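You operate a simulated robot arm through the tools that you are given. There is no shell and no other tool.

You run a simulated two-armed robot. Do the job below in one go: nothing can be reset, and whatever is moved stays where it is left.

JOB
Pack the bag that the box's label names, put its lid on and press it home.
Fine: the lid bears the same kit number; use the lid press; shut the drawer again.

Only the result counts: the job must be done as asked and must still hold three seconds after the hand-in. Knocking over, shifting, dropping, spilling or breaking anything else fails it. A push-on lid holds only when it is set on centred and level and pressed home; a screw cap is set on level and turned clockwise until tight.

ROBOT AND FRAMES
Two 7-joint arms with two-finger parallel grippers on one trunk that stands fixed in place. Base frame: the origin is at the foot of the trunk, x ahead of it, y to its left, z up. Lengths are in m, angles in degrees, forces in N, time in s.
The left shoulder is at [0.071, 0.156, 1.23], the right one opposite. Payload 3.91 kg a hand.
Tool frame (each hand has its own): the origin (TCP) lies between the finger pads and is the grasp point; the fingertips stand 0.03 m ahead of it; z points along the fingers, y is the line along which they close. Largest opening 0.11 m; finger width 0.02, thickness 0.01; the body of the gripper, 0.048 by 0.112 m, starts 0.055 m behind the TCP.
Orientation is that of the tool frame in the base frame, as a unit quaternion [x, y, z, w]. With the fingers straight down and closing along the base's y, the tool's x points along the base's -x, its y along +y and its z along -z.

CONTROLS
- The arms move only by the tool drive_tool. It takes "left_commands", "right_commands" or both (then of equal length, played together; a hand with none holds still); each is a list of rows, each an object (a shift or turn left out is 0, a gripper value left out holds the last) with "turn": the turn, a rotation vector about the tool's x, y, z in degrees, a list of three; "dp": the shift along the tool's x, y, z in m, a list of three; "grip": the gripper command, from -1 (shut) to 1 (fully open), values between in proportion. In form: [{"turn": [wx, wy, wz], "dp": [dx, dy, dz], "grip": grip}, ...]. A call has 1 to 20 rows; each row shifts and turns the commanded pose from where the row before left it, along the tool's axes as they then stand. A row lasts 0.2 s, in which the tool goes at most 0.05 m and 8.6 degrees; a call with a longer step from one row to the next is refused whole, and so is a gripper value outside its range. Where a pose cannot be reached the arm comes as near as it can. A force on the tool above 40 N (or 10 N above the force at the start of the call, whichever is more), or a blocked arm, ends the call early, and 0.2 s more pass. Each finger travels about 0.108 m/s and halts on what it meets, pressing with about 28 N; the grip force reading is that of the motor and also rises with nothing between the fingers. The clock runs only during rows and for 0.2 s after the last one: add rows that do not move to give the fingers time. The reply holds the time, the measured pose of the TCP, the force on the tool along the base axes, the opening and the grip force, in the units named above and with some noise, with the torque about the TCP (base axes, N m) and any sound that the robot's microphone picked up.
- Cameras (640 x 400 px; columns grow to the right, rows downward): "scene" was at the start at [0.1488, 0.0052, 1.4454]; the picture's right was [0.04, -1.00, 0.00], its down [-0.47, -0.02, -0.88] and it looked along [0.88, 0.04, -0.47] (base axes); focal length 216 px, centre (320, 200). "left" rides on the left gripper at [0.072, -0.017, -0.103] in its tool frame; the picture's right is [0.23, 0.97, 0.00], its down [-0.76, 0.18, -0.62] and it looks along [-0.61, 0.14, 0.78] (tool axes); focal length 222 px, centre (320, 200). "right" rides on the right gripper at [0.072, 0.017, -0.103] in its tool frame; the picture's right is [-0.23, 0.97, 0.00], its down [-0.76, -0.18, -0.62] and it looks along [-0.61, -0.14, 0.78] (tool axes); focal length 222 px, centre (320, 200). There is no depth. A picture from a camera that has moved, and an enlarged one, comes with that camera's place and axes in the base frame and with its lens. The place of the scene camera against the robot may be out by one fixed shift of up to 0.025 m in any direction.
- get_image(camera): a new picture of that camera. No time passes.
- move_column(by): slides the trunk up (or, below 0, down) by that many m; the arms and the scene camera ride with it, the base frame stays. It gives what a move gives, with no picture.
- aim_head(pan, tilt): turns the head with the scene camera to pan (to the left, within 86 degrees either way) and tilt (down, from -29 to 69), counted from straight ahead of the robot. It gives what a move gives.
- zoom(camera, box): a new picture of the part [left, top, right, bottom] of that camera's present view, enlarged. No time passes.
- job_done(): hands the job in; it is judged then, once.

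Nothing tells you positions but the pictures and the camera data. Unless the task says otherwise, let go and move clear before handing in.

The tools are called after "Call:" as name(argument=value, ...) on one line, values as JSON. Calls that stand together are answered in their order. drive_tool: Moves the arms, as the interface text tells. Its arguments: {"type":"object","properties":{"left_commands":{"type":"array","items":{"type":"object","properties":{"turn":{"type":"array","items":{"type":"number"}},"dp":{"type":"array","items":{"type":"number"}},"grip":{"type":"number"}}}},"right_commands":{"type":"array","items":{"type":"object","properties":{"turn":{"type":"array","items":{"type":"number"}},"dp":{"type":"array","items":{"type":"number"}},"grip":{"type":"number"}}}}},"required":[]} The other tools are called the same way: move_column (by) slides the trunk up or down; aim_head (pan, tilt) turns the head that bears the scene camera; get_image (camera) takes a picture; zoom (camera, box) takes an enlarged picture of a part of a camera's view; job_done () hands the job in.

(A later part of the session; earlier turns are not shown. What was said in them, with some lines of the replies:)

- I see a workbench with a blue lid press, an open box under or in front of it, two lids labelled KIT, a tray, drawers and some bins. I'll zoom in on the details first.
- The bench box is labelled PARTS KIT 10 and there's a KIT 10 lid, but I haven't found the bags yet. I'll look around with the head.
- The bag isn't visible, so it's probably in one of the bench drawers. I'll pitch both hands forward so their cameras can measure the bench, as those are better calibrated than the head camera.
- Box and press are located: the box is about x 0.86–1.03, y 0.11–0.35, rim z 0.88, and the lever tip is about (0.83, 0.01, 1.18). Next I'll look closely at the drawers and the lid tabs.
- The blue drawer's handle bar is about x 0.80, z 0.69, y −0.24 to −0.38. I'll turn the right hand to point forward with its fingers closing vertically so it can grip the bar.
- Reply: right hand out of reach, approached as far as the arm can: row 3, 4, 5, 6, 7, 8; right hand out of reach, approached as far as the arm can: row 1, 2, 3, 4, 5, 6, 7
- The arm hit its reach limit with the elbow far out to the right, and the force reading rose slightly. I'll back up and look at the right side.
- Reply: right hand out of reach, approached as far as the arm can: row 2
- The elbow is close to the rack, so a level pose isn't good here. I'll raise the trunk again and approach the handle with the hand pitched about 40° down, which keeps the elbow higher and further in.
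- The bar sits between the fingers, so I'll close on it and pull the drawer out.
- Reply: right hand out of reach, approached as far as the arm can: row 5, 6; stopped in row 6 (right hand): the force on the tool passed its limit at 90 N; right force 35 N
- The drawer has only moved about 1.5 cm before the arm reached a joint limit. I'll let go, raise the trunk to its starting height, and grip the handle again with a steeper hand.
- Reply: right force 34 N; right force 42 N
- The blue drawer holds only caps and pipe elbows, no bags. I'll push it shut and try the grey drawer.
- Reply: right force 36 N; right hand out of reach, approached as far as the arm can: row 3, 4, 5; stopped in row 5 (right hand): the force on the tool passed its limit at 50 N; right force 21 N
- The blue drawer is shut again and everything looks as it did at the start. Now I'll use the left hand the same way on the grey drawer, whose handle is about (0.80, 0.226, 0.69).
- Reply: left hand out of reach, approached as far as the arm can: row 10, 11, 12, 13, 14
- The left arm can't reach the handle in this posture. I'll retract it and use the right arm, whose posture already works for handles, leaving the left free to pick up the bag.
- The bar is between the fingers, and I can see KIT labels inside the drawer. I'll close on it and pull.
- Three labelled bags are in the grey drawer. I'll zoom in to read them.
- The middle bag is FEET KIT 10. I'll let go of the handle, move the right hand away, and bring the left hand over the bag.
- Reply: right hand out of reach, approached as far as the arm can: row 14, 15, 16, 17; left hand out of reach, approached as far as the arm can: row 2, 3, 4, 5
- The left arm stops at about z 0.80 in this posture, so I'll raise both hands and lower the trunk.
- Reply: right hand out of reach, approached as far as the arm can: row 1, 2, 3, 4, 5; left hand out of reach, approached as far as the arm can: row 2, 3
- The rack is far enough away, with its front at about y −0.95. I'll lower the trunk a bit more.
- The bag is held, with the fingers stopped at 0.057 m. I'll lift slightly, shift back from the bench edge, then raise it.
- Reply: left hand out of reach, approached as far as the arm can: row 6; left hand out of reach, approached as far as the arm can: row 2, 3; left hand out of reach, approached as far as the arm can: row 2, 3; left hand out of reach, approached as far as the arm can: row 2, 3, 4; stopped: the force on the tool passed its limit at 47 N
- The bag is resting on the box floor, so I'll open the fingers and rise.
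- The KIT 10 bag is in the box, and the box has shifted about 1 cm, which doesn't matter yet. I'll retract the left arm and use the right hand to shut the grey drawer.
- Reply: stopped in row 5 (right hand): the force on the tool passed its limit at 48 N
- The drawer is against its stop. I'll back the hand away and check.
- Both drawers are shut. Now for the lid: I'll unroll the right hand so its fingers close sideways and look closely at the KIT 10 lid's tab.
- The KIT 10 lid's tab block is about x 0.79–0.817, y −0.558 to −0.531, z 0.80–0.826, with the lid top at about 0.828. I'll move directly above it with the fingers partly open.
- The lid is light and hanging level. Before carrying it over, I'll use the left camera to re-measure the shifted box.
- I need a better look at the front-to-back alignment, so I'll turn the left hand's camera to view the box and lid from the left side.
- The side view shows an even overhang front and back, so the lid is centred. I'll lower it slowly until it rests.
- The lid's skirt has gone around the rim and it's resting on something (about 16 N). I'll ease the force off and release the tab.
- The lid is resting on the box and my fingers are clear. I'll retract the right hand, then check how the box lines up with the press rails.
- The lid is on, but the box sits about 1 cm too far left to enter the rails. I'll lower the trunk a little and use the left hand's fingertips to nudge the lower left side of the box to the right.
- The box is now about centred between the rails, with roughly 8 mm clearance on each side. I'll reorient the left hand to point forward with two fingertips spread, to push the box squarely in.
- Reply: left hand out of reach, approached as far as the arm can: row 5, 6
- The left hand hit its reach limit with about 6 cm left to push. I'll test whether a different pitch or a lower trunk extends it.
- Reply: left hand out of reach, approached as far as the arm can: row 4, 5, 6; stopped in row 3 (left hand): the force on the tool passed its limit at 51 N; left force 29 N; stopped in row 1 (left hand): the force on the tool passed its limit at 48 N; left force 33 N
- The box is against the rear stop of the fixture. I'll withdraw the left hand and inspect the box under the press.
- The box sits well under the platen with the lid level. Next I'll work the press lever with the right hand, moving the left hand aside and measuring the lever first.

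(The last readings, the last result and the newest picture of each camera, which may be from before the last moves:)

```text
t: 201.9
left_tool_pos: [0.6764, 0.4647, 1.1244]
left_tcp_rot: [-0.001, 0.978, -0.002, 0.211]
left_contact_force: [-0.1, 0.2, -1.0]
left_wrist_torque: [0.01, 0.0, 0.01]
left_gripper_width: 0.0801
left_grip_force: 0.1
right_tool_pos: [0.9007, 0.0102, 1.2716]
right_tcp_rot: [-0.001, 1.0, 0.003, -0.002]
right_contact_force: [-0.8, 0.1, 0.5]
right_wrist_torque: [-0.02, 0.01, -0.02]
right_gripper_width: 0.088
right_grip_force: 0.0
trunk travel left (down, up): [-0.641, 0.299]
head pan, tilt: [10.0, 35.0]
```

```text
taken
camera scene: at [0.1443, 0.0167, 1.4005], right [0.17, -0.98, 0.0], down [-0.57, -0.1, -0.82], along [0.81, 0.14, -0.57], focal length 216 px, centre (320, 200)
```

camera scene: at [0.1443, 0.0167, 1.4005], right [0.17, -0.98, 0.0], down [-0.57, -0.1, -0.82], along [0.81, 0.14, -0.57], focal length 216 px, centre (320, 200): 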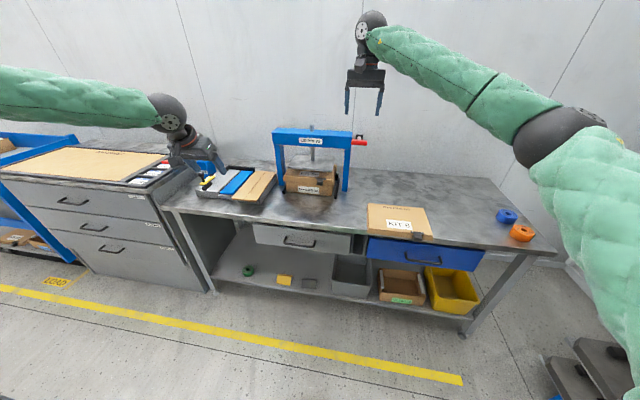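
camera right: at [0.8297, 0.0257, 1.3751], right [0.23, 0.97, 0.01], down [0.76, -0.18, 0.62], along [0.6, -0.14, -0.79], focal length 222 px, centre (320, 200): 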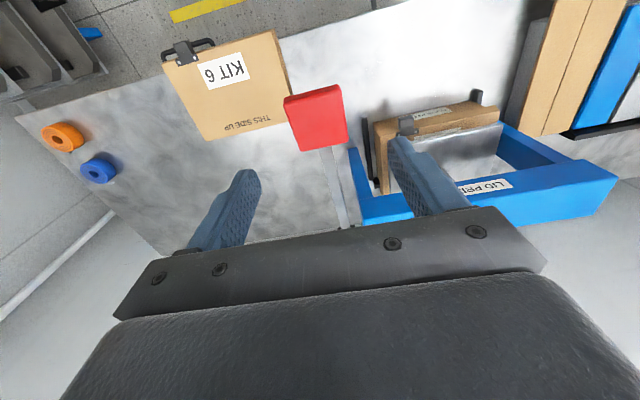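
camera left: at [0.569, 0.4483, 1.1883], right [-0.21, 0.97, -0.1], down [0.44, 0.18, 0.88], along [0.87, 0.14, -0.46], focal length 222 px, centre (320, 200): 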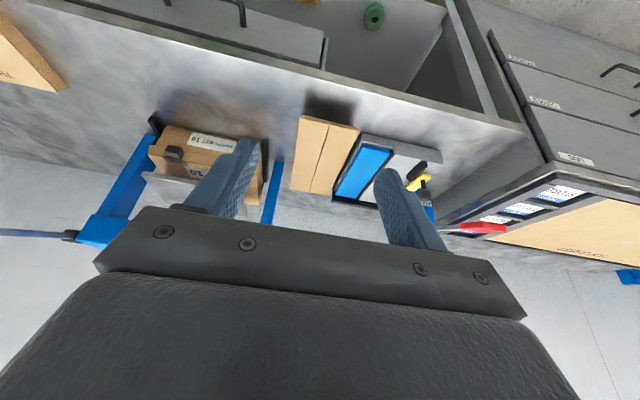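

Call:
drive_tool(right_commands=[{"dp": [-0.004, -0.004, 0.03]}, {"dp": [0, 0, 0.03]}, {"dp": [0, 0, 0.03]}, {"dp": [0, 0, 0.03]}, {}])

Call:
get_image(camera="right")

Call:
zoom(camera="scene", box=[290, 70, 430, 170])

```text
t: 203.1
left_tool_pos: [0.6763, 0.467, 1.1243]
left_tcp_rot: [0.0, 0.978, -0.002, 0.211]
left_contact_force: [0.0, -0.1, 0.4]
left_wrist_torque: [-0.02, -0.03, -0.02]
left_gripper_width: 0.0799
left_grip_force: 0.1
right_tool_pos: [0.9036, 0.0067, 1.1508]
right_tcp_rot: [0.0, 1.0, 0.003, -0.002]
right_contact_force: [1.0, -0.1, 0.4]
right_wrist_torque: [0.0, 0.0, 0.0]
right_gripper_width: 0.088
right_grip_force: 0.1
trunk travel left (down, up): [-0.641, 0.299]
head pan, tilt: [10.0, 35.0]
```

```text
taken
camera right: at [0.8322, 0.0225, 1.2541], right [0.23, 0.97, 0.01], down [0.76, -0.18, 0.62], along [0.6, -0.14, -0.79], focal length 222 px, centre (320, 200)
```

right: 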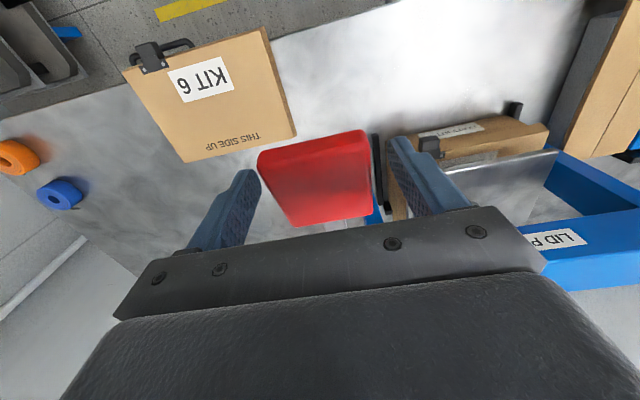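

```text
4.00 times, centred on (360, 120) of scene
camera zoom: at [0.1439, 0.0172, 1.4005], right [0.17, -0.98, 0.0], down [-0.56, -0.1, -0.82], along [0.81, 0.14, -0.57], focal length 864 px, centre (160, 520)
```

zoom: 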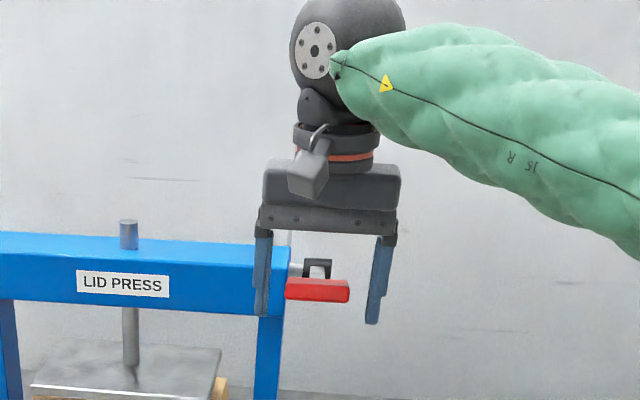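

Call:
drive_tool(right_commands=[{"dp": [-0.004, 0, 0.01]}, {"dp": [0, 0, 0.01]}, {"grip": 0.2}, {"grip": -0.3}, {"grip": -1}, {}, {}])

Call:
get_image(camera="right")

Call:
zoom(camera="scene", box=[290, 70, 430, 170])

```text
t: 204.7
left_tool_pos: [0.6769, 0.4667, 1.1224]
left_tcp_rot: [0.0, 0.978, -0.002, 0.21]
left_contact_force: [0.3, -0.1, -0.6]
left_wrist_torque: [0.01, 0.0, 0.0]
left_gripper_width: 0.08
left_grip_force: 0.1
right_tool_pos: [0.9058, 0.0084, 1.1305]
right_tcp_rot: [0.0, 1.0, 0.003, -0.002]
right_contact_force: [-1.6, 11.7, -2.9]
right_wrist_torque: [-0.41, -0.02, -0.01]
right_gripper_width: 0.0559
right_grip_force: 45.1
trunk travel left (down, up): [-0.641, 0.299]
head pan, tilt: [10.0, 35.0]
```

```text
taken
camera right: at [0.8358, 0.0239, 1.2339], right [0.23, 0.97, 0.01], down [0.76, -0.18, 0.62], along [0.6, -0.14, -0.79], focal length 222 px, centre (320, 200)
```

right: 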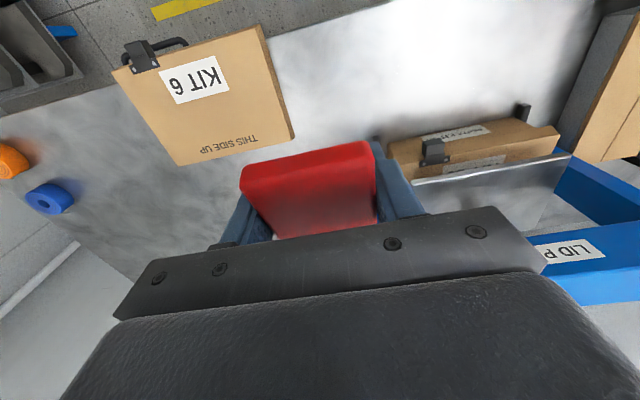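

```text
4.00 times, centred on (360, 120) of scene
camera zoom: at [0.1447, 0.0182, 1.4004], right [0.17, -0.98, 0.0], down [-0.57, -0.1, -0.82], along [0.81, 0.14, -0.57], focal length 864 px, centre (160, 520)
```

zoom: 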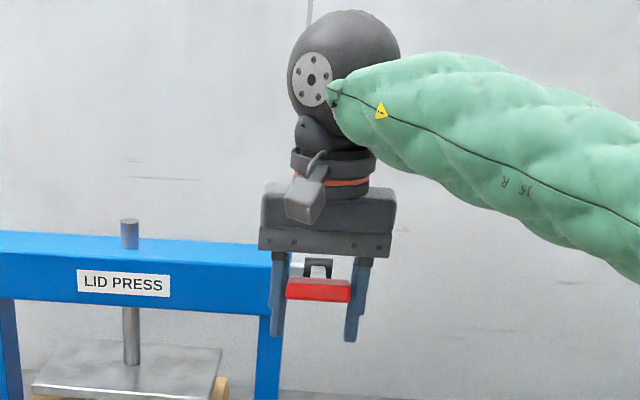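

I've gripped the lever handle. I'll pull it down in small steps and watch the platen.

Call:
drive_tool(right_commands=[{"dp": [0.001, 0.002, 0.005]}, {"dp": [0.0015, 0, 0.01]}, {"dp": [0.0015, 0, 0.01]}, {"dp": [0.0005, 0, 0.01]}, {}])

Call:
zoom(camera="scene", box=[260, 90, 400, 200])

```text
t: 205.9
left_tool_pos: [0.6762, 0.4655, 1.1244]
left_tcp_rot: [0.0, 0.978, -0.002, 0.21]
left_contact_force: [-0.3, 0.0, 0.0]
left_wrist_torque: [-0.02, -0.01, 0.04]
left_gripper_width: 0.0795
left_grip_force: 0.1
right_tool_pos: [0.902, 0.0084, 1.0961]
right_tcp_rot: [0.0, 1.0, 0.004, -0.002]
right_contact_force: [-7.5, -9.6, 7.5]
right_wrist_torque: [-0.2, -1.05, 0.47]
right_gripper_width: 0.0559
right_grip_force: 45.3
trunk travel left (down, up): [-0.641, 0.299]
head pan, tilt: [10.0, 35.0]
```

```text
3.64 times, centred on (330, 145) of scene
camera zoom: at [0.1429, 0.0158, 1.4006], right [0.17, -0.98, 0.0], down [-0.56, -0.1, -0.82], along [0.81, 0.14, -0.57], focal length 786 px, centre (284, 400)
```

zoom: 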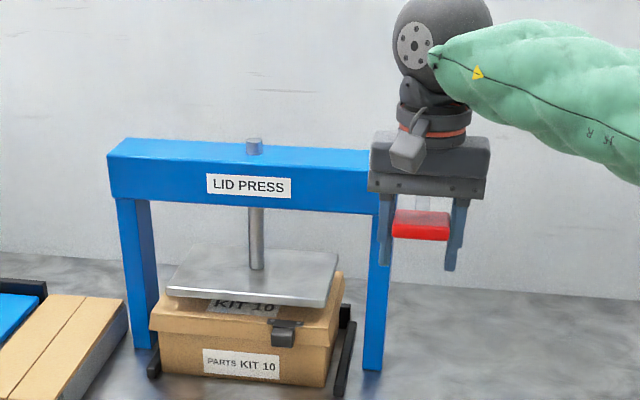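

Call:
drive_tool(right_commands=[{"turn": [0, -3, 0], "dp": [0.0005, -0.001, 0.008]}, {"turn": [0, -3, 0], "dp": [0.001, 0, 0.008]}, {"turn": [0, -3, 0], "dp": [0.001, 0, 0.008]}, {}])

Call:
zoom(camera="scene", box=[260, 90, 400, 200])

```text
t: 206.9
left_tool_pos: [0.6774, 0.4642, 1.1239]
left_tcp_rot: [0.001, 0.978, -0.001, 0.21]
left_contact_force: [-0.1, -0.5, 0.2]
left_wrist_torque: [-0.03, 0.02, 0.0]
left_gripper_width: 0.0798
left_grip_force: 0.0
right_tool_pos: [0.9025, 0.0085, 1.0713]
right_tcp_rot: [0.002, 0.997, 0.004, 0.077]
right_contact_force: [11.1, -10.8, -3.3]
right_wrist_torque: [-0.3, 1.33, 0.56]
right_gripper_width: 0.0556
right_grip_force: 45.3
trunk travel left (down, up): [-0.641, 0.299]
head pan, tilt: [10.0, 35.0]
```

```text
3.64 times, centred on (330, 145) of scene
camera zoom: at [0.1463, 0.0158, 1.4003], right [0.17, -0.98, 0.0], down [-0.57, -0.1, -0.82], along [0.81, 0.14, -0.57], focal length 786 px, centre (284, 400)
```

zoom: 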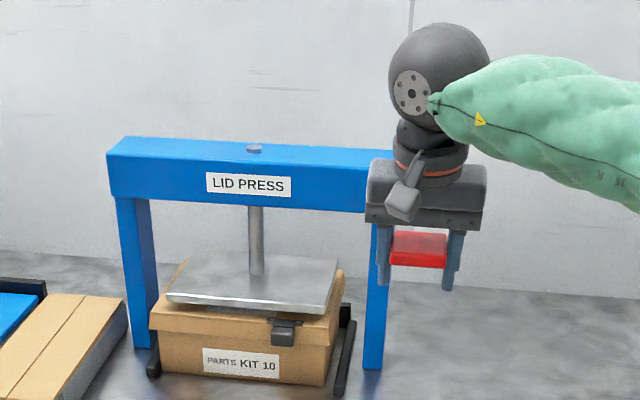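

Call:
drive_tool(right_commands=[{"dp": [0.001, 0, 0.008]}, {"dp": [0.001, -0.001, 0.008]}, {"turn": [0, -1.5, 0], "dp": [0.001, 0, 0.008]}, {}])

Call:
zoom(camera="scene", box=[260, 90, 400, 200])

```text
t: 207.9
left_tool_pos: [0.6765, 0.4667, 1.1244]
left_tcp_rot: [-0.001, 0.978, -0.002, 0.21]
left_contact_force: [0.1, -0.4, 0.2]
left_wrist_torque: [-0.01, 0.03, -0.04]
left_gripper_width: 0.0796
left_grip_force: 0.0
right_tool_pos: [0.9028, 0.008, 1.0464]
right_tcp_rot: [0.002, 0.996, 0.005, 0.089]
right_contact_force: [15.1, -2.6, 9.6]
right_wrist_torque: [0.08, -0.86, 0.47]
right_gripper_width: 0.0556
right_grip_force: 45.2
trunk travel left (down, up): [-0.641, 0.299]
head pan, tilt: [10.0, 35.0]
```

```text
3.64 times, centred on (330, 145) of scene
camera zoom: at [0.1451, 0.0167, 1.4004], right [0.17, -0.98, 0.0], down [-0.57, -0.1, -0.82], along [0.81, 0.14, -0.57], focal length 786 px, centre (284, 400)
```

zoom: 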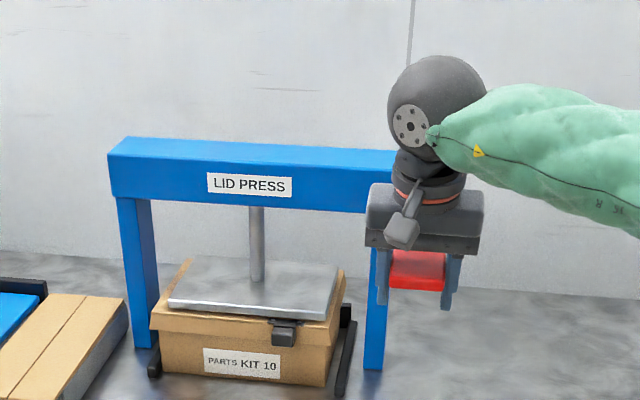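

Call:
drive_tool(right_commands=[{"turn": [0, -2, 0], "dp": [-0.001, 0, 0.008]}, {"turn": [0, -2, 0], "dp": [-0.001, 0, 0.008]}, {"turn": [0, -2, 0], "dp": [-0.001, 0, 0.008]}, {}])

Call:
zoom(camera="scene", box=[260, 90, 400, 200])

```text
t: 208.9
left_tool_pos: [0.6751, 0.4659, 1.1255]
left_tcp_rot: [0.0, 0.978, -0.002, 0.21]
left_contact_force: [-0.3, 0.9, -0.3]
left_wrist_torque: [-0.02, 0.01, 0.02]
left_gripper_width: 0.0801
left_grip_force: 0.1
right_tool_pos: [0.9073, 0.0076, 1.023]
right_tcp_rot: [0.001, 0.99, 0.003, 0.141]
right_contact_force: [-11.9, -6.8, -1.3]
right_wrist_torque: [0.0, 0.55, 0.86]
right_gripper_width: 0.0558
right_grip_force: 45.2
trunk travel left (down, up): [-0.641, 0.299]
head pan, tilt: [10.0, 35.0]
```

```text
3.64 times, centred on (330, 145) of scene
camera zoom: at [0.1434, 0.0161, 1.4004], right [0.17, -0.98, 0.0], down [-0.56, -0.1, -0.82], along [0.81, 0.14, -0.57], focal length 786 px, centre (284, 400)
```

zoom: 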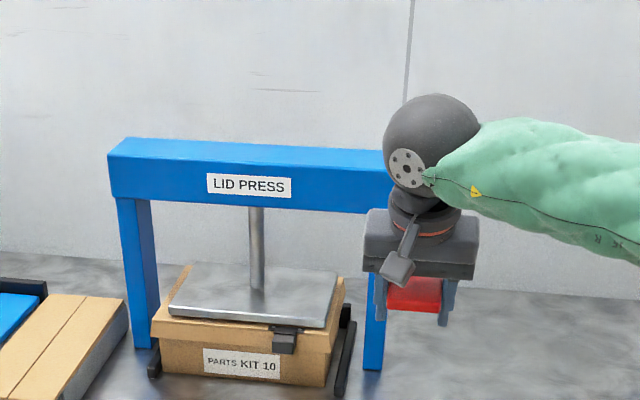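

Call:
drive_tool(right_commands=[{"turn": [0, -2, 0], "dp": [0.001, 0, 0.008]}, {"turn": [0, -2, 0], "dp": [0.0, 0, 0.008]}, {"turn": [0, -2, 0], "dp": [-0.001, 0, 0.008]}, {}])

Call:
zoom(camera="scene", box=[260, 90, 400, 200])

```text
t: 209.9
left_tool_pos: [0.6733, 0.4657, 1.1261]
left_tcp_rot: [-0.001, 0.977, -0.002, 0.212]
left_contact_force: [0.1, 0.6, 0.2]
left_wrist_torque: [-0.01, 0.0, 0.02]
left_gripper_width: 0.0797
left_grip_force: 0.0
right_tool_pos: [0.9163, 0.009, 1.0068]
right_tcp_rot: [0.002, 0.981, 0.005, 0.195]
right_contact_force: [-9.5, -6.2, 34.7]
right_wrist_torque: [-0.79, 0.05, 0.68]
right_gripper_width: 0.056
right_grip_force: 45.1
trunk travel left (down, up): [-0.641, 0.299]
head pan, tilt: [10.0, 35.0]
```

```text
3.64 times, centred on (330, 145) of scene
camera zoom: at [0.1403, 0.0163, 1.4013], right [0.17, -0.98, 0.0], down [-0.56, -0.1, -0.82], along [0.81, 0.14, -0.57], focal length 786 px, centre (284, 400)
```

zoom: 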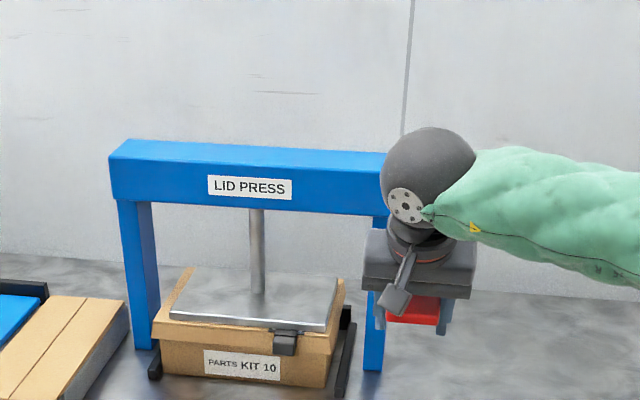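

The platen is now on the lid and meeting resistance (about 35 N). I'll keep pressing in small steps.

Call:
drive_tool(right_commands=[{"turn": [0, -1, 0], "dp": [0.001, 0, 0.005]}, {"turn": [0, -1, 0], "dp": [0.001, 0, 0.005]}, {}])

Call:
drive_tool(right_commands=[{"turn": [0, -1, 0], "dp": [0.001, 0, 0.005]}, {"turn": [0, -1, 0], "dp": [0.001, 0, 0.005]}, {}])

Call:
zoom(camera="scene", box=[260, 90, 400, 200])

```text
t: 210.7
left_tool_pos: [0.6737, 0.4648, 1.1268]
left_tcp_rot: [-0.001, 0.977, -0.001, 0.212]
left_contact_force: [0.0, -0.2, -0.3]
left_wrist_torque: [-0.02, -0.02, 0.03]
left_gripper_width: 0.0796
left_grip_force: 0.1
right_tool_pos: [0.9185, 0.0081, 0.9952]
right_tcp_rot: [0.002, 0.977, 0.004, 0.213]
right_contact_force: [1.4, -6.1, 34.6]
right_wrist_torque: [-0.74, 0.48, 0.72]
right_gripper_width: 0.0557
right_grip_force: 45.4
trunk travel left (down, up): [-0.641, 0.299]
head pan, tilt: [10.0, 35.0]
```

```text
t: 211.3
left_tool_pos: [0.6728, 0.4658, 1.1247]
left_tcp_rot: [-0.001, 0.977, -0.001, 0.211]
left_contact_force: [0.7, -0.1, -0.2]
left_wrist_torque: [0.01, 0.02, 0.02]
left_gripper_width: 0.0801
left_grip_force: 0.1
right_tool_pos: [0.9183, 0.0086, 0.9889]
right_tcp_rot: [0.001, 0.974, 0.004, 0.226]
right_contact_force: [-17.6, -3.8, 19.2]
right_wrist_torque: [-1.75, 0.73, 0.12]
right_gripper_width: 0.0555
right_grip_force: 44.9
trunk travel left (down, up): [-0.641, 0.299]
head pan, tilt: [10.0, 35.0]
stopped in row 2 (right hand): the force on the tool passed its limit at 48 N (the readings are from after the stop); the commanded pose is now the measured one
```

```text
3.64 times, centred on (330, 145) of scene
camera zoom: at [0.1409, 0.0165, 1.4003], right [0.17, -0.98, 0.0], down [-0.56, -0.1, -0.82], along [0.81, 0.14, -0.57], focal length 786 px, centre (284, 400)
```

zoom: 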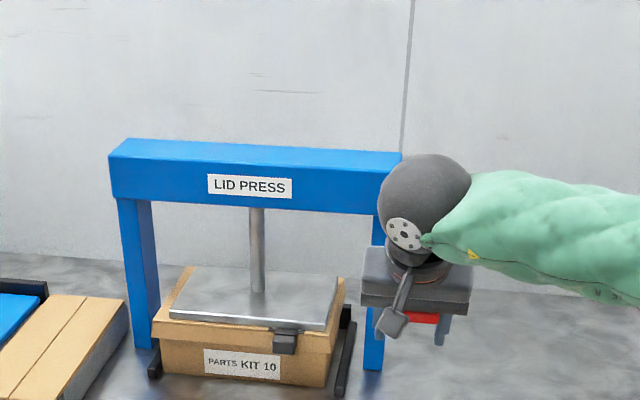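

Call:
get_image(camera="right")

Call:
zoom(camera="scene", box=[335, 125, 385, 165])

Call:
get_image(camera="left")

```text
taken
camera right: at [0.8098, 0.0244, 1.0504], right [0.2, 0.97, 0.11], down [0.41, -0.18, 0.89], along [0.89, -0.14, -0.43], focal length 222 px, centre (320, 200)
```

right: 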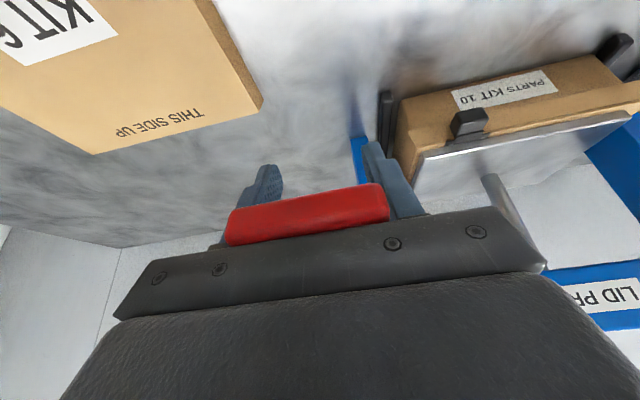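

```text
10.00 times, centred on (360, 145) of scene
camera zoom: at [0.1409, 0.0165, 1.4003], right [0.17, -0.98, 0.0], down [-0.56, -0.1, -0.82], along [0.81, 0.14, -0.57], focal length 2161 px, centre (-80, 750)
```

zoom: 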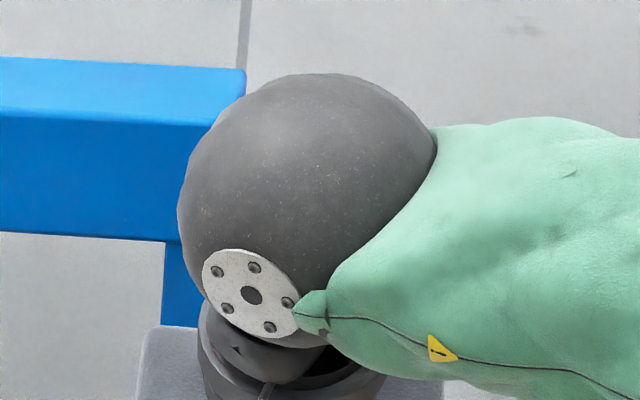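

```text
taken
camera left: at [0.5662, 0.4488, 1.1891], right [-0.21, 0.97, -0.1], down [0.44, 0.18, 0.88], along [0.88, 0.14, -0.46], focal length 222 px, centre (320, 200)
```

left: 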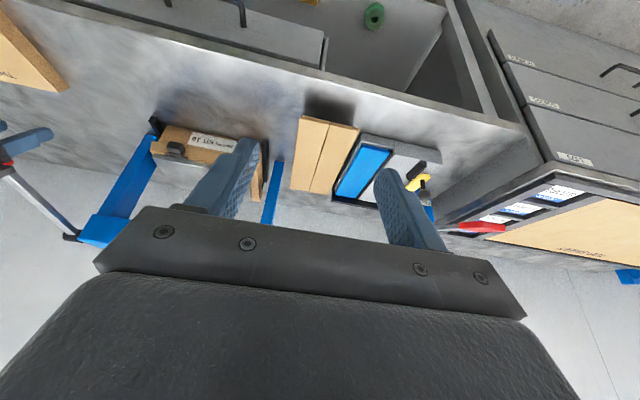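

Call:
drive_tool(right_commands=[{"dp": [0.001, 0, 0.004]}, {"dp": [0.001, 0, 0.004]}, {"dp": [0.001, 0, 0.004]}, {}])

Call:
get_image(camera="right")

Call:
zoom(camera="scene", box=[260, 90, 400, 200])

```text
t: 211.7
left_tool_pos: [0.6738, 0.4641, 1.1261]
left_tcp_rot: [0.0, 0.977, -0.002, 0.212]
left_contact_force: [0.2, -0.1, 0.3]
left_wrist_torque: [0.0, 0.0, 0.0]
left_gripper_width: 0.0796
left_grip_force: 0.1
right_tool_pos: [0.9193, 0.008, 0.9902]
right_tcp_rot: [0.001, 0.974, 0.004, 0.228]
right_contact_force: [-28.7, -7.4, 20.2]
right_wrist_torque: [-1.63, 0.29, -0.1]
right_gripper_width: 0.0555
right_grip_force: 45.1
trunk travel left (down, up): [-0.641, 0.299]
head pan, tilt: [10.0, 35.0]
stopped in row 2 (right hand): the force on the tool passed its limit at 44 N (the readings are from after the stop); the commanded pose is now the measured one
```

```text
taken
camera right: at [0.8098, 0.0243, 1.0502], right [0.2, 0.97, 0.11], down [0.4, -0.19, 0.9], along [0.89, -0.14, -0.43], focal length 222 px, centre (320, 200)
```

right: 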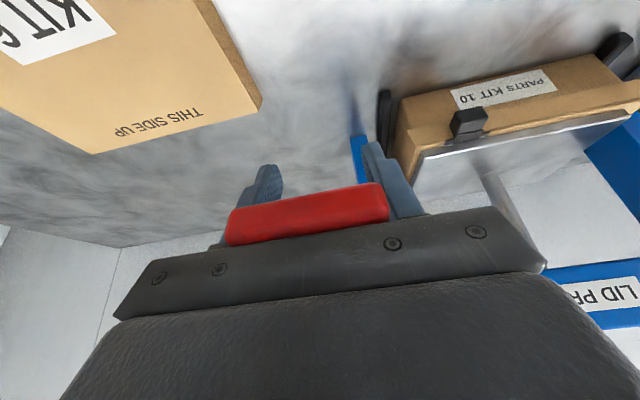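

```text
3.64 times, centred on (330, 145) of scene
camera zoom: at [0.1398, 0.0159, 1.4007], right [0.17, -0.98, 0.0], down [-0.56, -0.1, -0.82], along [0.81, 0.14, -0.57], focal length 786 px, centre (284, 400)
```

zoom: 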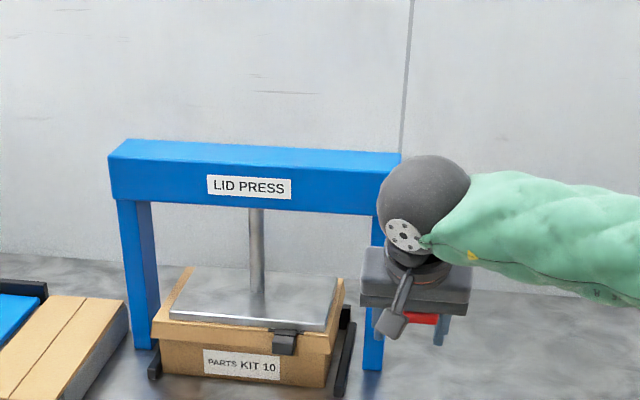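

The handle slipped in the grip. I'll loosen the fingers so they only guide it, and push it down with the palm.

Call:
drive_tool(right_commands=[{"grip": 0.25}, {"grip": 0.36}, {}, {}])

Call:
get_image(camera="right")

```text
t: 212.7
left_tool_pos: [0.6734, 0.4654, 1.1268]
left_tcp_rot: [0.0, 0.977, -0.002, 0.212]
left_contact_force: [0.8, 0.0, 1.1]
left_wrist_torque: [-0.02, 0.02, -0.02]
left_gripper_width: 0.0798
left_grip_force: 0.0
right_tool_pos: [0.9201, 0.0095, 0.9889]
right_tcp_rot: [0.002, 0.973, 0.005, 0.229]
right_contact_force: [-8.5, -3.7, 37.0]
right_wrist_torque: [-0.96, 1.36, -0.09]
right_gripper_width: 0.0748
right_grip_force: 0.1
trunk travel left (down, up): [-0.641, 0.299]
head pan, tilt: [10.0, 35.0]
```

```text
taken
camera right: at [0.8112, 0.0249, 1.05], right [0.2, 0.97, 0.11], down [0.4, -0.19, 0.9], along [0.89, -0.14, -0.43], focal length 222 px, centre (320, 200)
```

right: 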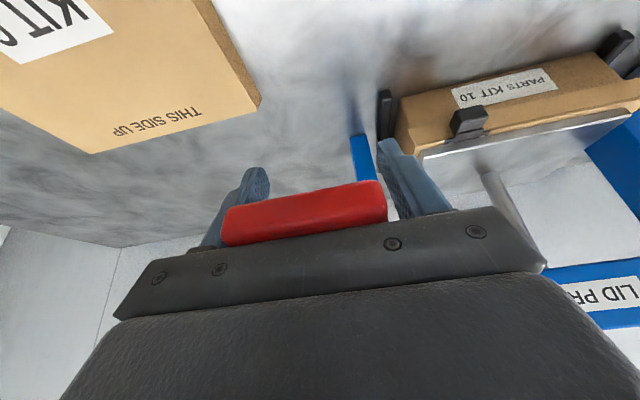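

Call:
drive_tool(right_commands=[{"dp": [0.0005, 0, 0.002]}, {"dp": [0.0005, 0, 0.002]}, {}])

Call:
zoom(camera="scene", box=[260, 90, 400, 200])

```text
t: 213.2
left_tool_pos: [0.674, 0.4646, 1.1255]
left_tcp_rot: [0.0, 0.978, -0.001, 0.21]
left_contact_force: [-0.2, -0.3, -0.6]
left_wrist_torque: [-0.01, 0.02, -0.02]
left_gripper_width: 0.08
left_grip_force: 0.0
right_tool_pos: [0.9223, 0.0103, 0.9903]
right_tcp_rot: [0.001, 0.973, 0.006, 0.231]
right_contact_force: [-20.2, -2.6, 26.3]
right_wrist_torque: [-0.66, 0.44, -0.47]
right_gripper_width: 0.0752
right_grip_force: 0.1
trunk travel left (down, up): [-0.641, 0.299]
head pan, tilt: [10.0, 35.0]
stopped in row 2 (right hand): the force on the tool passed its limit at 50 N (the readings are from after the stop); the commanded pose is now the measured one
```

```text
3.64 times, centred on (330, 145) of scene
camera zoom: at [0.1407, 0.0163, 1.4004], right [0.17, -0.98, 0.0], down [-0.56, -0.1, -0.82], along [0.81, 0.14, -0.57], focal length 786 px, centre (284, 400)
```

zoom: 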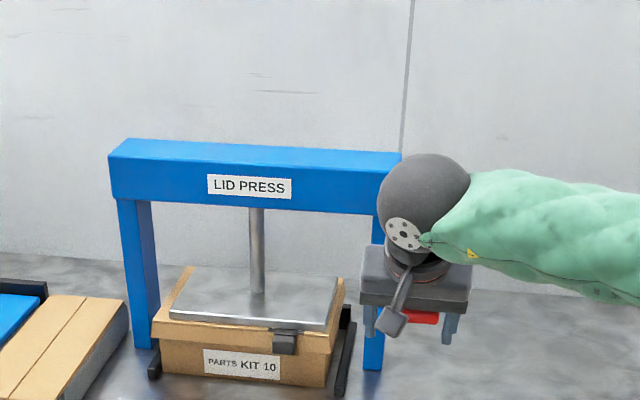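

Call:
zoom(camera="scene", box=[270, 120, 360, 200])

Call:
zoom(camera="left", box=[130, 100, 290, 210])

Call:
zoom(camera="right", box=[370, 40, 640, 200])

```text
5.00 times, centred on (315, 160) of scene
camera zoom: at [0.1407, 0.0163, 1.4004], right [0.17, -0.98, 0.0], down [-0.56, -0.1, -0.82], along [0.81, 0.14, -0.57], focal length 1081 px, centre (345, 400)
```

zoom: 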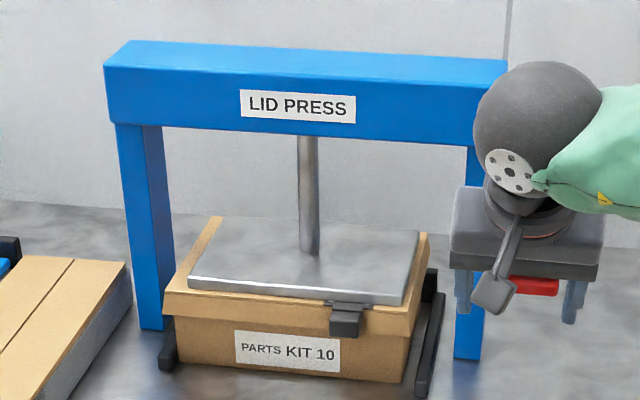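

```text
3.64 times, centred on (210, 155) of left
camera zoom: at [0.5662, 0.4485, 1.1894], right [-0.21, 0.97, -0.1], down [0.44, 0.18, 0.88], along [0.88, 0.14, -0.46], focal length 808 px, centre (720, 364)
```

zoom: 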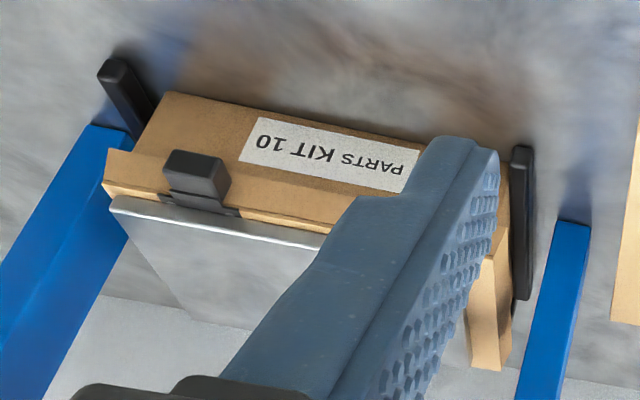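

```text
2.37 times, centred on (505, 120) of right
camera zoom: at [0.8119, 0.0252, 1.0505], right [0.2, 0.97, 0.11], down [0.4, -0.19, 0.9], along [0.89, -0.14, -0.43], focal length 526 px, centre (-118, 390)
```

zoom: 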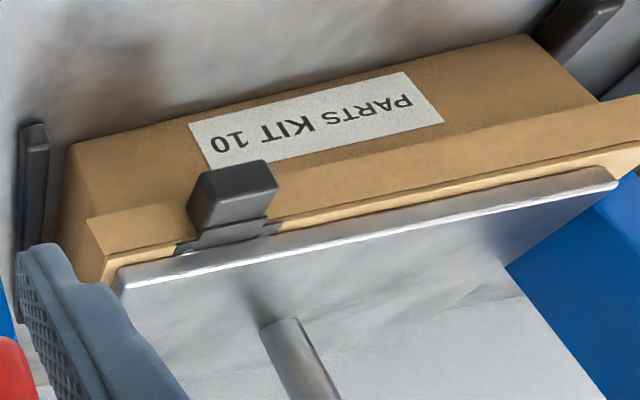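

The lid has dropped about 12–14 mm and the resistance is now stiff at about 50 N. I'll push a little more to check it's fully home.

Call:
drive_tool(right_commands=[{"dp": [0.0005, 0, 0.0015]}, {}])

Call:
drive_tool(right_commands=[{"dp": [0.0005, 0, 0.0015]}, {}])

Call:
drive_tool(right_commands=[{"dp": [0.0005, 0, 0.0015]}, {}])

Call:
zoom(camera="scene", box=[270, 120, 360, 200])

```text
t: 213.9
left_tool_pos: [0.6741, 0.4657, 1.1247]
left_tcp_rot: [0.001, 0.977, -0.002, 0.212]
left_contact_force: [-0.1, 0.3, -0.1]
left_wrist_torque: [0.02, 0.03, 0.03]
left_gripper_width: 0.08
left_grip_force: 0.0
right_tool_pos: [0.923, 0.0098, 0.991]
right_tcp_rot: [0.002, 0.973, 0.006, 0.233]
right_contact_force: [-19.8, -2.1, 24.3]
right_wrist_torque: [-0.64, 0.41, -0.47]
right_gripper_width: 0.0748
right_grip_force: 0.0
trunk travel left (down, up): [-0.641, 0.299]
head pan, tilt: [10.0, 35.0]
stopped in row 2 (right hand): the force on the tool passed its limit at 44 N (the readings are from after the stop); the commanded pose is now the measured one
```

```text
t: 214.5
left_tool_pos: [0.6724, 0.4662, 1.1269]
left_tcp_rot: [-0.001, 0.977, -0.001, 0.212]
left_contact_force: [-0.6, 0.2, -0.5]
left_wrist_torque: [0.0, -0.02, 0.06]
left_gripper_width: 0.08
left_grip_force: 0.0
right_tool_pos: [0.9235, 0.009, 0.9905]
right_tcp_rot: [0.002, 0.973, 0.005, 0.232]
right_contact_force: [-8.9, -1.6, 40.3]
right_wrist_torque: [-1.17, 1.51, -0.23]
right_gripper_width: 0.0749
right_grip_force: 0.0
trunk travel left (down, up): [-0.641, 0.299]
head pan, tilt: [10.0, 35.0]
```

```text
t: 215.1
left_tool_pos: [0.6743, 0.4638, 1.1268]
left_tcp_rot: [0.001, 0.977, -0.002, 0.211]
left_contact_force: [0.3, 0.4, 0.6]
left_wrist_torque: [0.01, 0.02, -0.01]
left_gripper_width: 0.0798
left_grip_force: 0.2
right_tool_pos: [0.9237, 0.0102, 0.9901]
right_tcp_rot: [0.001, 0.972, 0.008, 0.234]
right_contact_force: [-17.9, 0.9, 27.9]
right_wrist_torque: [-0.86, 0.5, -0.59]
right_gripper_width: 0.0749
right_grip_force: 0.1
trunk travel left (down, up): [-0.641, 0.299]
head pan, tilt: [10.0, 35.0]
stopped in row 2 (right hand): the force on the tool passed its limit at 52 N (the readings are from after the stop); the commanded pose is now the measured one
```

```text
5.00 times, centred on (315, 160) of scene
camera zoom: at [0.1408, 0.0163, 1.4004], right [0.17, -0.98, 0.0], down [-0.56, -0.1, -0.82], along [0.81, 0.14, -0.57], focal length 1081 px, centre (345, 400)
```

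zoom: 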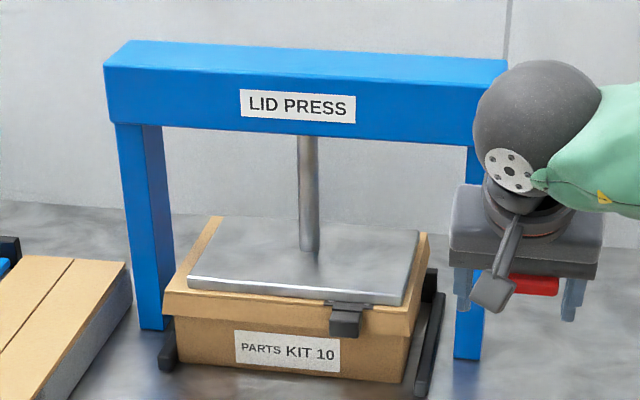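

It doesn't move any further at 52 N, so the lid is home. I'll take a firm hold of the handle again and raise the lever to where it started.

Call:
drive_tool(right_commands=[{"dp": [0, 0, -0.015]}, {"dp": [0, 0, -0.015]}, {}])

Call:
get_image(camera="right")

Call:
zoom(camera="scene", box=[270, 120, 360, 200])

```text
t: 215.8
left_tool_pos: [0.6757, 0.4658, 1.1246]
left_tcp_rot: [0.0, 0.978, -0.002, 0.21]
left_contact_force: [0.0, -0.3, 0.2]
left_wrist_torque: [0.01, -0.01, -0.04]
left_gripper_width: 0.0799
left_grip_force: 0.1
right_tool_pos: [0.913, 0.0076, 1.0117]
right_tcp_rot: [0.002, 0.973, 0.006, 0.231]
right_contact_force: [-2.7, 0.6, 1.6]
right_wrist_torque: [-0.08, 0.02, -0.06]
right_gripper_width: 0.0749
right_grip_force: 0.1
trunk travel left (down, up): [-0.641, 0.299]
head pan, tilt: [10.0, 35.0]
```

```text
taken
camera right: at [0.804, 0.0246, 1.0721], right [0.2, 0.97, 0.11], down [0.4, -0.19, 0.9], along [0.89, -0.14, -0.43], focal length 222 px, centre (320, 200)
```

right: 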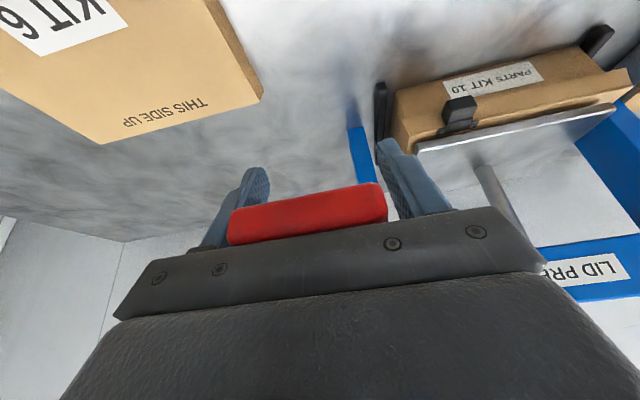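

```text
5.00 times, centred on (315, 160) of scene
camera zoom: at [0.1449, 0.0169, 1.4003], right [0.17, -0.98, 0.0], down [-0.57, -0.1, -0.82], along [0.81, 0.14, -0.57], focal length 1081 px, centre (345, 400)
```

zoom: 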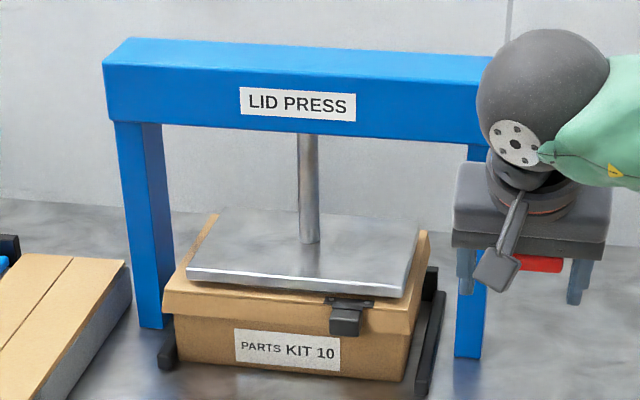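

The lever springs back up as I rise, so I'll follow it up slowly and then move clear.

Call:
drive_tool(right_commands=[{"turn": [0, 3, 0], "dp": [0.002, 0, -0.015]}, {"turn": [0, 3, 0], "dp": [0.002, 0, -0.015]}, {"turn": [0, 3, 0], "dp": [0.001, 0, -0.015]}, {"turn": [0, 3, 0], "dp": [0, 0, -0.015]}, {"turn": [0, 3, 0], "dp": [0, 0, -0.015]}, {"turn": [0, 3, 0], "dp": [0, 0, -0.015]}, {"turn": [0, 3, 0], "dp": [0, 0, -0.015]}, {"turn": [0, 3, 0], "dp": [0, 0, -0.015]}, {"dp": [0, 0, -0.02]}, {}])

Call:
get_image(camera="right")

Call:
zoom(camera="scene", box=[270, 100, 380, 200])

```text
t: 218.1
left_tool_pos: [0.6765, 0.4656, 1.1243]
left_tcp_rot: [0.0, 0.978, -0.001, 0.209]
left_contact_force: [0.5, -0.4, 0.3]
left_wrist_torque: [0.0, 0.02, -0.01]
left_gripper_width: 0.0797
left_grip_force: 0.1
right_tool_pos: [0.8762, 0.0072, 1.1432]
right_tcp_rot: [0.002, 1.0, 0.007, 0.023]
right_contact_force: [0.2, -0.4, -0.1]
right_wrist_torque: [-0.01, 0.0, 0.02]
right_gripper_width: 0.0746
right_grip_force: 0.1
trunk travel left (down, up): [-0.641, 0.299]
head pan, tilt: [10.0, 35.0]
```

```text
taken
camera right: at [0.7997, 0.0225, 1.2443], right [0.23, 0.97, 0.02], down [0.73, -0.19, 0.66], along [0.64, -0.13, -0.75], focal length 222 px, centre (320, 200)
```

right: 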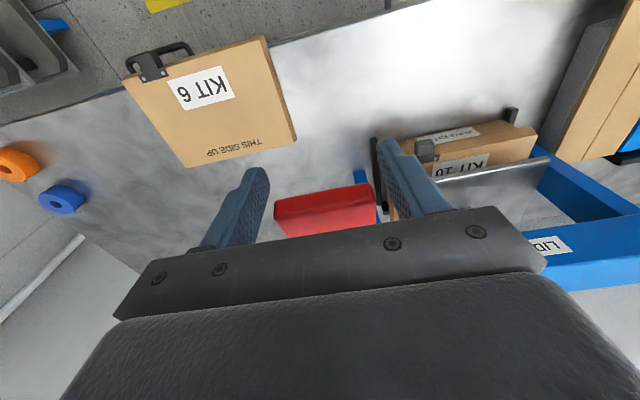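

```text
4.00 times, centred on (325, 150) of scene
camera zoom: at [0.1449, 0.0168, 1.4004], right [0.17, -0.98, 0.0], down [-0.57, -0.1, -0.82], along [0.81, 0.14, -0.57], focal length 864 px, centre (300, 400)
```

zoom: 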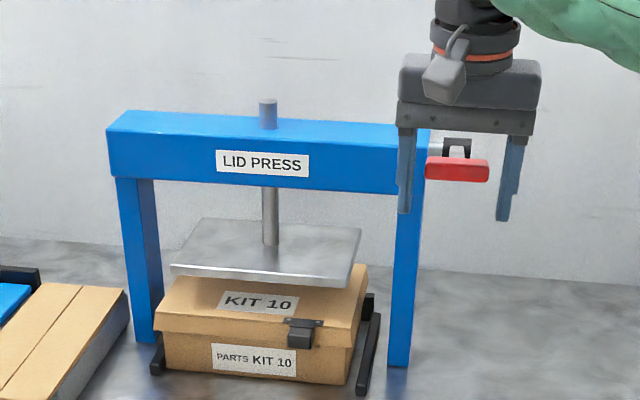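

The lever is back up and the platen is clear. I'll move the right hand away and inspect the lid closely.

Call:
drive_tool(right_commands=[{"dp": [0, 0, -0.04]}, {"dp": [0, 0, -0.04]}, {"dp": [0.045, 0, 0]}, {"dp": [0.045, 0, 0]}, {"dp": [0.045, 0, 0]}, {"dp": [0.045, 0, 0]}, {"dp": [0.045, 0, 0]}, {"dp": [0, -0.045, 0]}, {"dp": [0, -0.045, 0]}, {"dp": [0, -0.045, 0]}, {"dp": [0, -0.045, 0]}, {"dp": [0, -0.045, 0]}, {}], left_commands=[{"dp": [0, -0.03, 0]}, {"dp": [0, -0.04, 0]}, {"dp": [0, -0.04, 0]}, {"dp": [0, -0.04, 0]}, {"dp": [0, -0.04, 0]}, {"dp": [0.0, -0.03, 0.02]}, {"dp": [0, 0, 0.03]}, {"dp": [0, 0, 0.03]}, {"dp": [0, 0, 0.03]}, {}, {}, {}, {}])

Call:
zoom(camera="scene", box=[280, 130, 360, 200])

Call:
get_image(camera="left")

```text
t: 220.8
left_tool_pos: [0.7222, 0.2457, 1.025]
left_tcp_rot: [0.001, 0.978, -0.002, 0.21]
left_contact_force: [1.3, 0.0, -0.5]
left_wrist_torque: [-0.02, -0.01, 0.0]
left_gripper_width: 0.0801
left_grip_force: 0.0
right_tool_pos: [0.6445, -0.2183, 1.2106]
right_tcp_rot: [0.001, 1.0, 0.006, 0.024]
right_contact_force: [0.5, 0.7, -0.3]
right_wrist_torque: [0.01, -0.01, 0.0]
right_gripper_width: 0.0749
right_grip_force: 0.1
trunk travel left (down, up): [-0.641, 0.299]
head pan, tilt: [10.0, 35.0]
```

```text
5.71 times, centred on (320, 165) of scene
camera zoom: at [0.145, 0.0176, 1.4004], right [0.17, -0.98, 0.0], down [-0.57, -0.1, -0.82], along [0.81, 0.14, -0.57], focal length 1235 px, centre (320, 400)
```

zoom: 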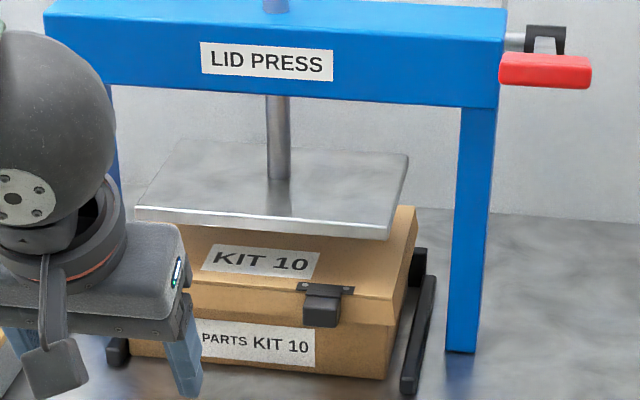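

```text
taken
camera left: at [0.6158, 0.2289, 1.0876], right [-0.21, 0.97, -0.1], down [0.44, 0.18, 0.88], along [0.87, 0.14, -0.46], focal length 222 px, centre (320, 200)
```

left: 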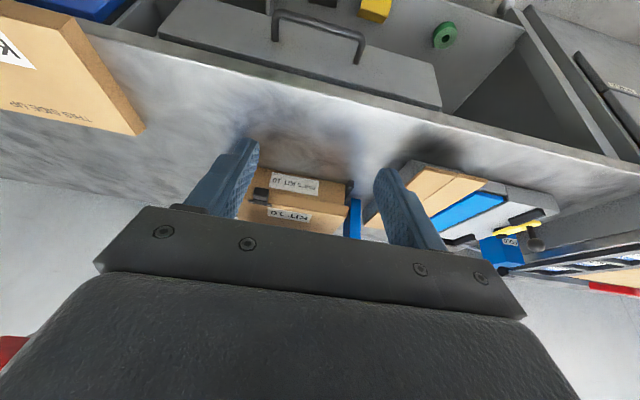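

Call:
zoom(camera="left", box=[240, 150, 360, 240])

```text
4.44 times, centred on (300, 195) of left
camera zoom: at [0.6158, 0.2289, 1.0876], right [-0.21, 0.97, -0.1], down [0.44, 0.18, 0.88], along [0.87, 0.14, -0.46], focal length 987 px, centre (409, 222)
```

zoom: 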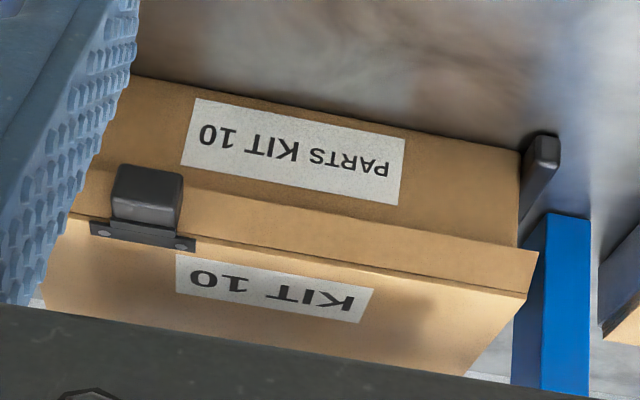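

The lid top now sits about one plate thickness above the rim, level all round, so it's pressed home. I'll clear both hands and take a last look at the scene.

Call:
drive_tool(left_commands=[{"dp": [0.02, 0, -0.04]}, {"dp": [0.02, 0, -0.04]}, {"dp": [0.02, 0.03, -0.04]}, {"dp": [0, 0.04, 0]}, {"dp": [0, 0.04, 0]}, {}])

Call:
aim_head(pan=0, tilt=50)

Call:
get_image(camera="scene")

Call:
zoom(camera="scene", box=[200, 60, 460, 220])

```text
refused: row 3 steps farther than a row can; nothing moved
```

```text
t: 221.6
left_tool_pos: [0.7231, 0.2438, 1.0243]
left_tcp_rot: [-0.001, 0.978, -0.002, 0.211]
left_contact_force: [-0.3, 0.7, 0.3]
left_wrist_torque: [0.0, 0.02, -0.01]
left_gripper_width: 0.0798
left_grip_force: 0.0
right_tool_pos: [0.6435, -0.2196, 1.2127]
right_tcp_rot: [0.001, 1.0, 0.007, 0.024]
right_contact_force: [0.2, 0.0, 0.8]
right_wrist_torque: [-0.01, 0.0, 0.01]
right_gripper_width: 0.0747
right_grip_force: 0.1
trunk travel left (down, up): [-0.641, 0.299]
head pan, tilt: [0.0, 50.0]
```

```text
taken
camera scene: at [0.1346, 0.0011, 1.3788], right [0.0, -1.0, 0.0], down [-0.77, 0.0, -0.64], along [0.64, 0.0, -0.77], focal length 216 px, centre (320, 200)
```

scene: 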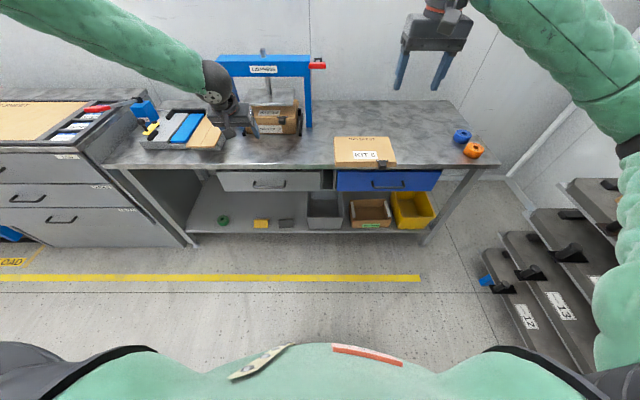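

```text
2.46 times, centred on (330, 140) of scene
camera zoom: at [0.1346, 0.0011, 1.3788], right [0.0, -1.0, 0.0], down [-0.77, 0.0, -0.64], along [0.64, 0.0, -0.77], focal length 532 px, centre (295, 348)
```

zoom: 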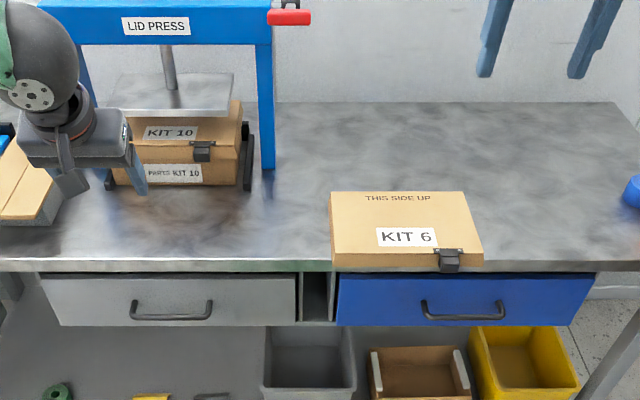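

Everything is in place and both drawers are shut. I'll move the left hand fully clear and then hand in.

Call:
drive_tool(left_commands=[{"dp": [0.02, 0, -0.04]}, {"dp": [0.02, 0, -0.04]}, {"dp": [0.02, 0, -0.04]}, {"dp": [0.02, 0.03, 0]}, {"dp": [0, 0.04, 0]}, {"dp": [0, 0.04, 0]}, {}, {}])

Call:
zoom(camera="scene", box=[200, 60, 360, 200])

```text
t: 223.4
left_tool_pos: [0.5973, 0.3583, 1.1013]
left_tcp_rot: [0.0, 0.978, -0.001, 0.211]
left_contact_force: [-0.1, 0.4, -0.3]
left_wrist_torque: [0.02, 0.0, 0.01]
left_gripper_width: 0.0799
left_grip_force: 0.1
right_tool_pos: [0.6438, -0.218, 1.212]
right_tcp_rot: [0.001, 1.0, 0.007, 0.025]
right_contact_force: [0.3, -0.4, -0.2]
right_wrist_torque: [-0.02, -0.04, 0.02]
right_gripper_width: 0.075
right_grip_force: 0.1
trunk travel left (down, up): [-0.641, 0.299]
head pan, tilt: [0.0, 50.0]
```

```text
2.86 times, centred on (280, 130) of scene
camera zoom: at [0.1341, 0.002, 1.3788], right [0.0, -1.0, 0.0], down [-0.77, 0.0, -0.64], along [0.64, 0.0, -0.77], focal length 618 px, centre (434, 400)
```

zoom: 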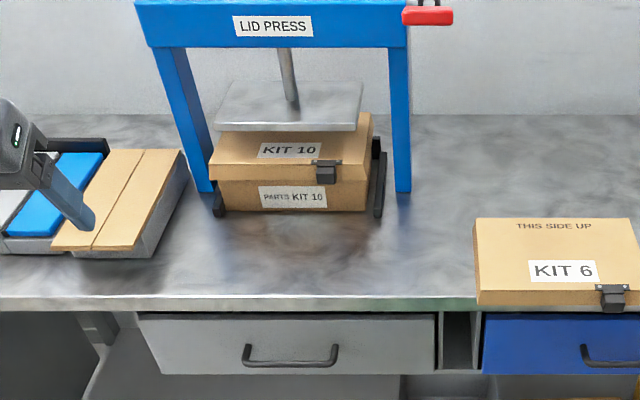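

The box holds the FEET KIT 10 bag and has the KIT 10 lid pressed home. Both drawers are shut and the hands are clear, so I'm handing in.

Call:
job_done()

```text
The job is handed in.
```

I packed the FEET KIT 10 bag into the box labelled PARTS KIT 10. The KIT 10 lid is on, and I pressed it home with the lid press. The job is handed in, but the reply didn't say whether it passed.

- **Bag:** it was in the grey drawer, between the KIT 16 and KIT 6 bags. I opened the blue drawer first; it held only caps and pipe elbows. Both drawers were pushed back against their stops.
- **Lid:** it was set on centred and level, then the box was pushed into the press fixture. The lid dropped about 12–14 mm under the platen, then stopped moving at about 52 N on the lever. It looked level afterwards, but I heard no click.
- **Box position:** the box is still in the fixture under the platen. It slid about 1 cm when I put the bag in, so I nudged it back in line before pushing it in.
- **Press and rest of the bench:** the lever is back up. In the last pictures the KIT 6 lid, the other bins and the bench items looked unmoved.
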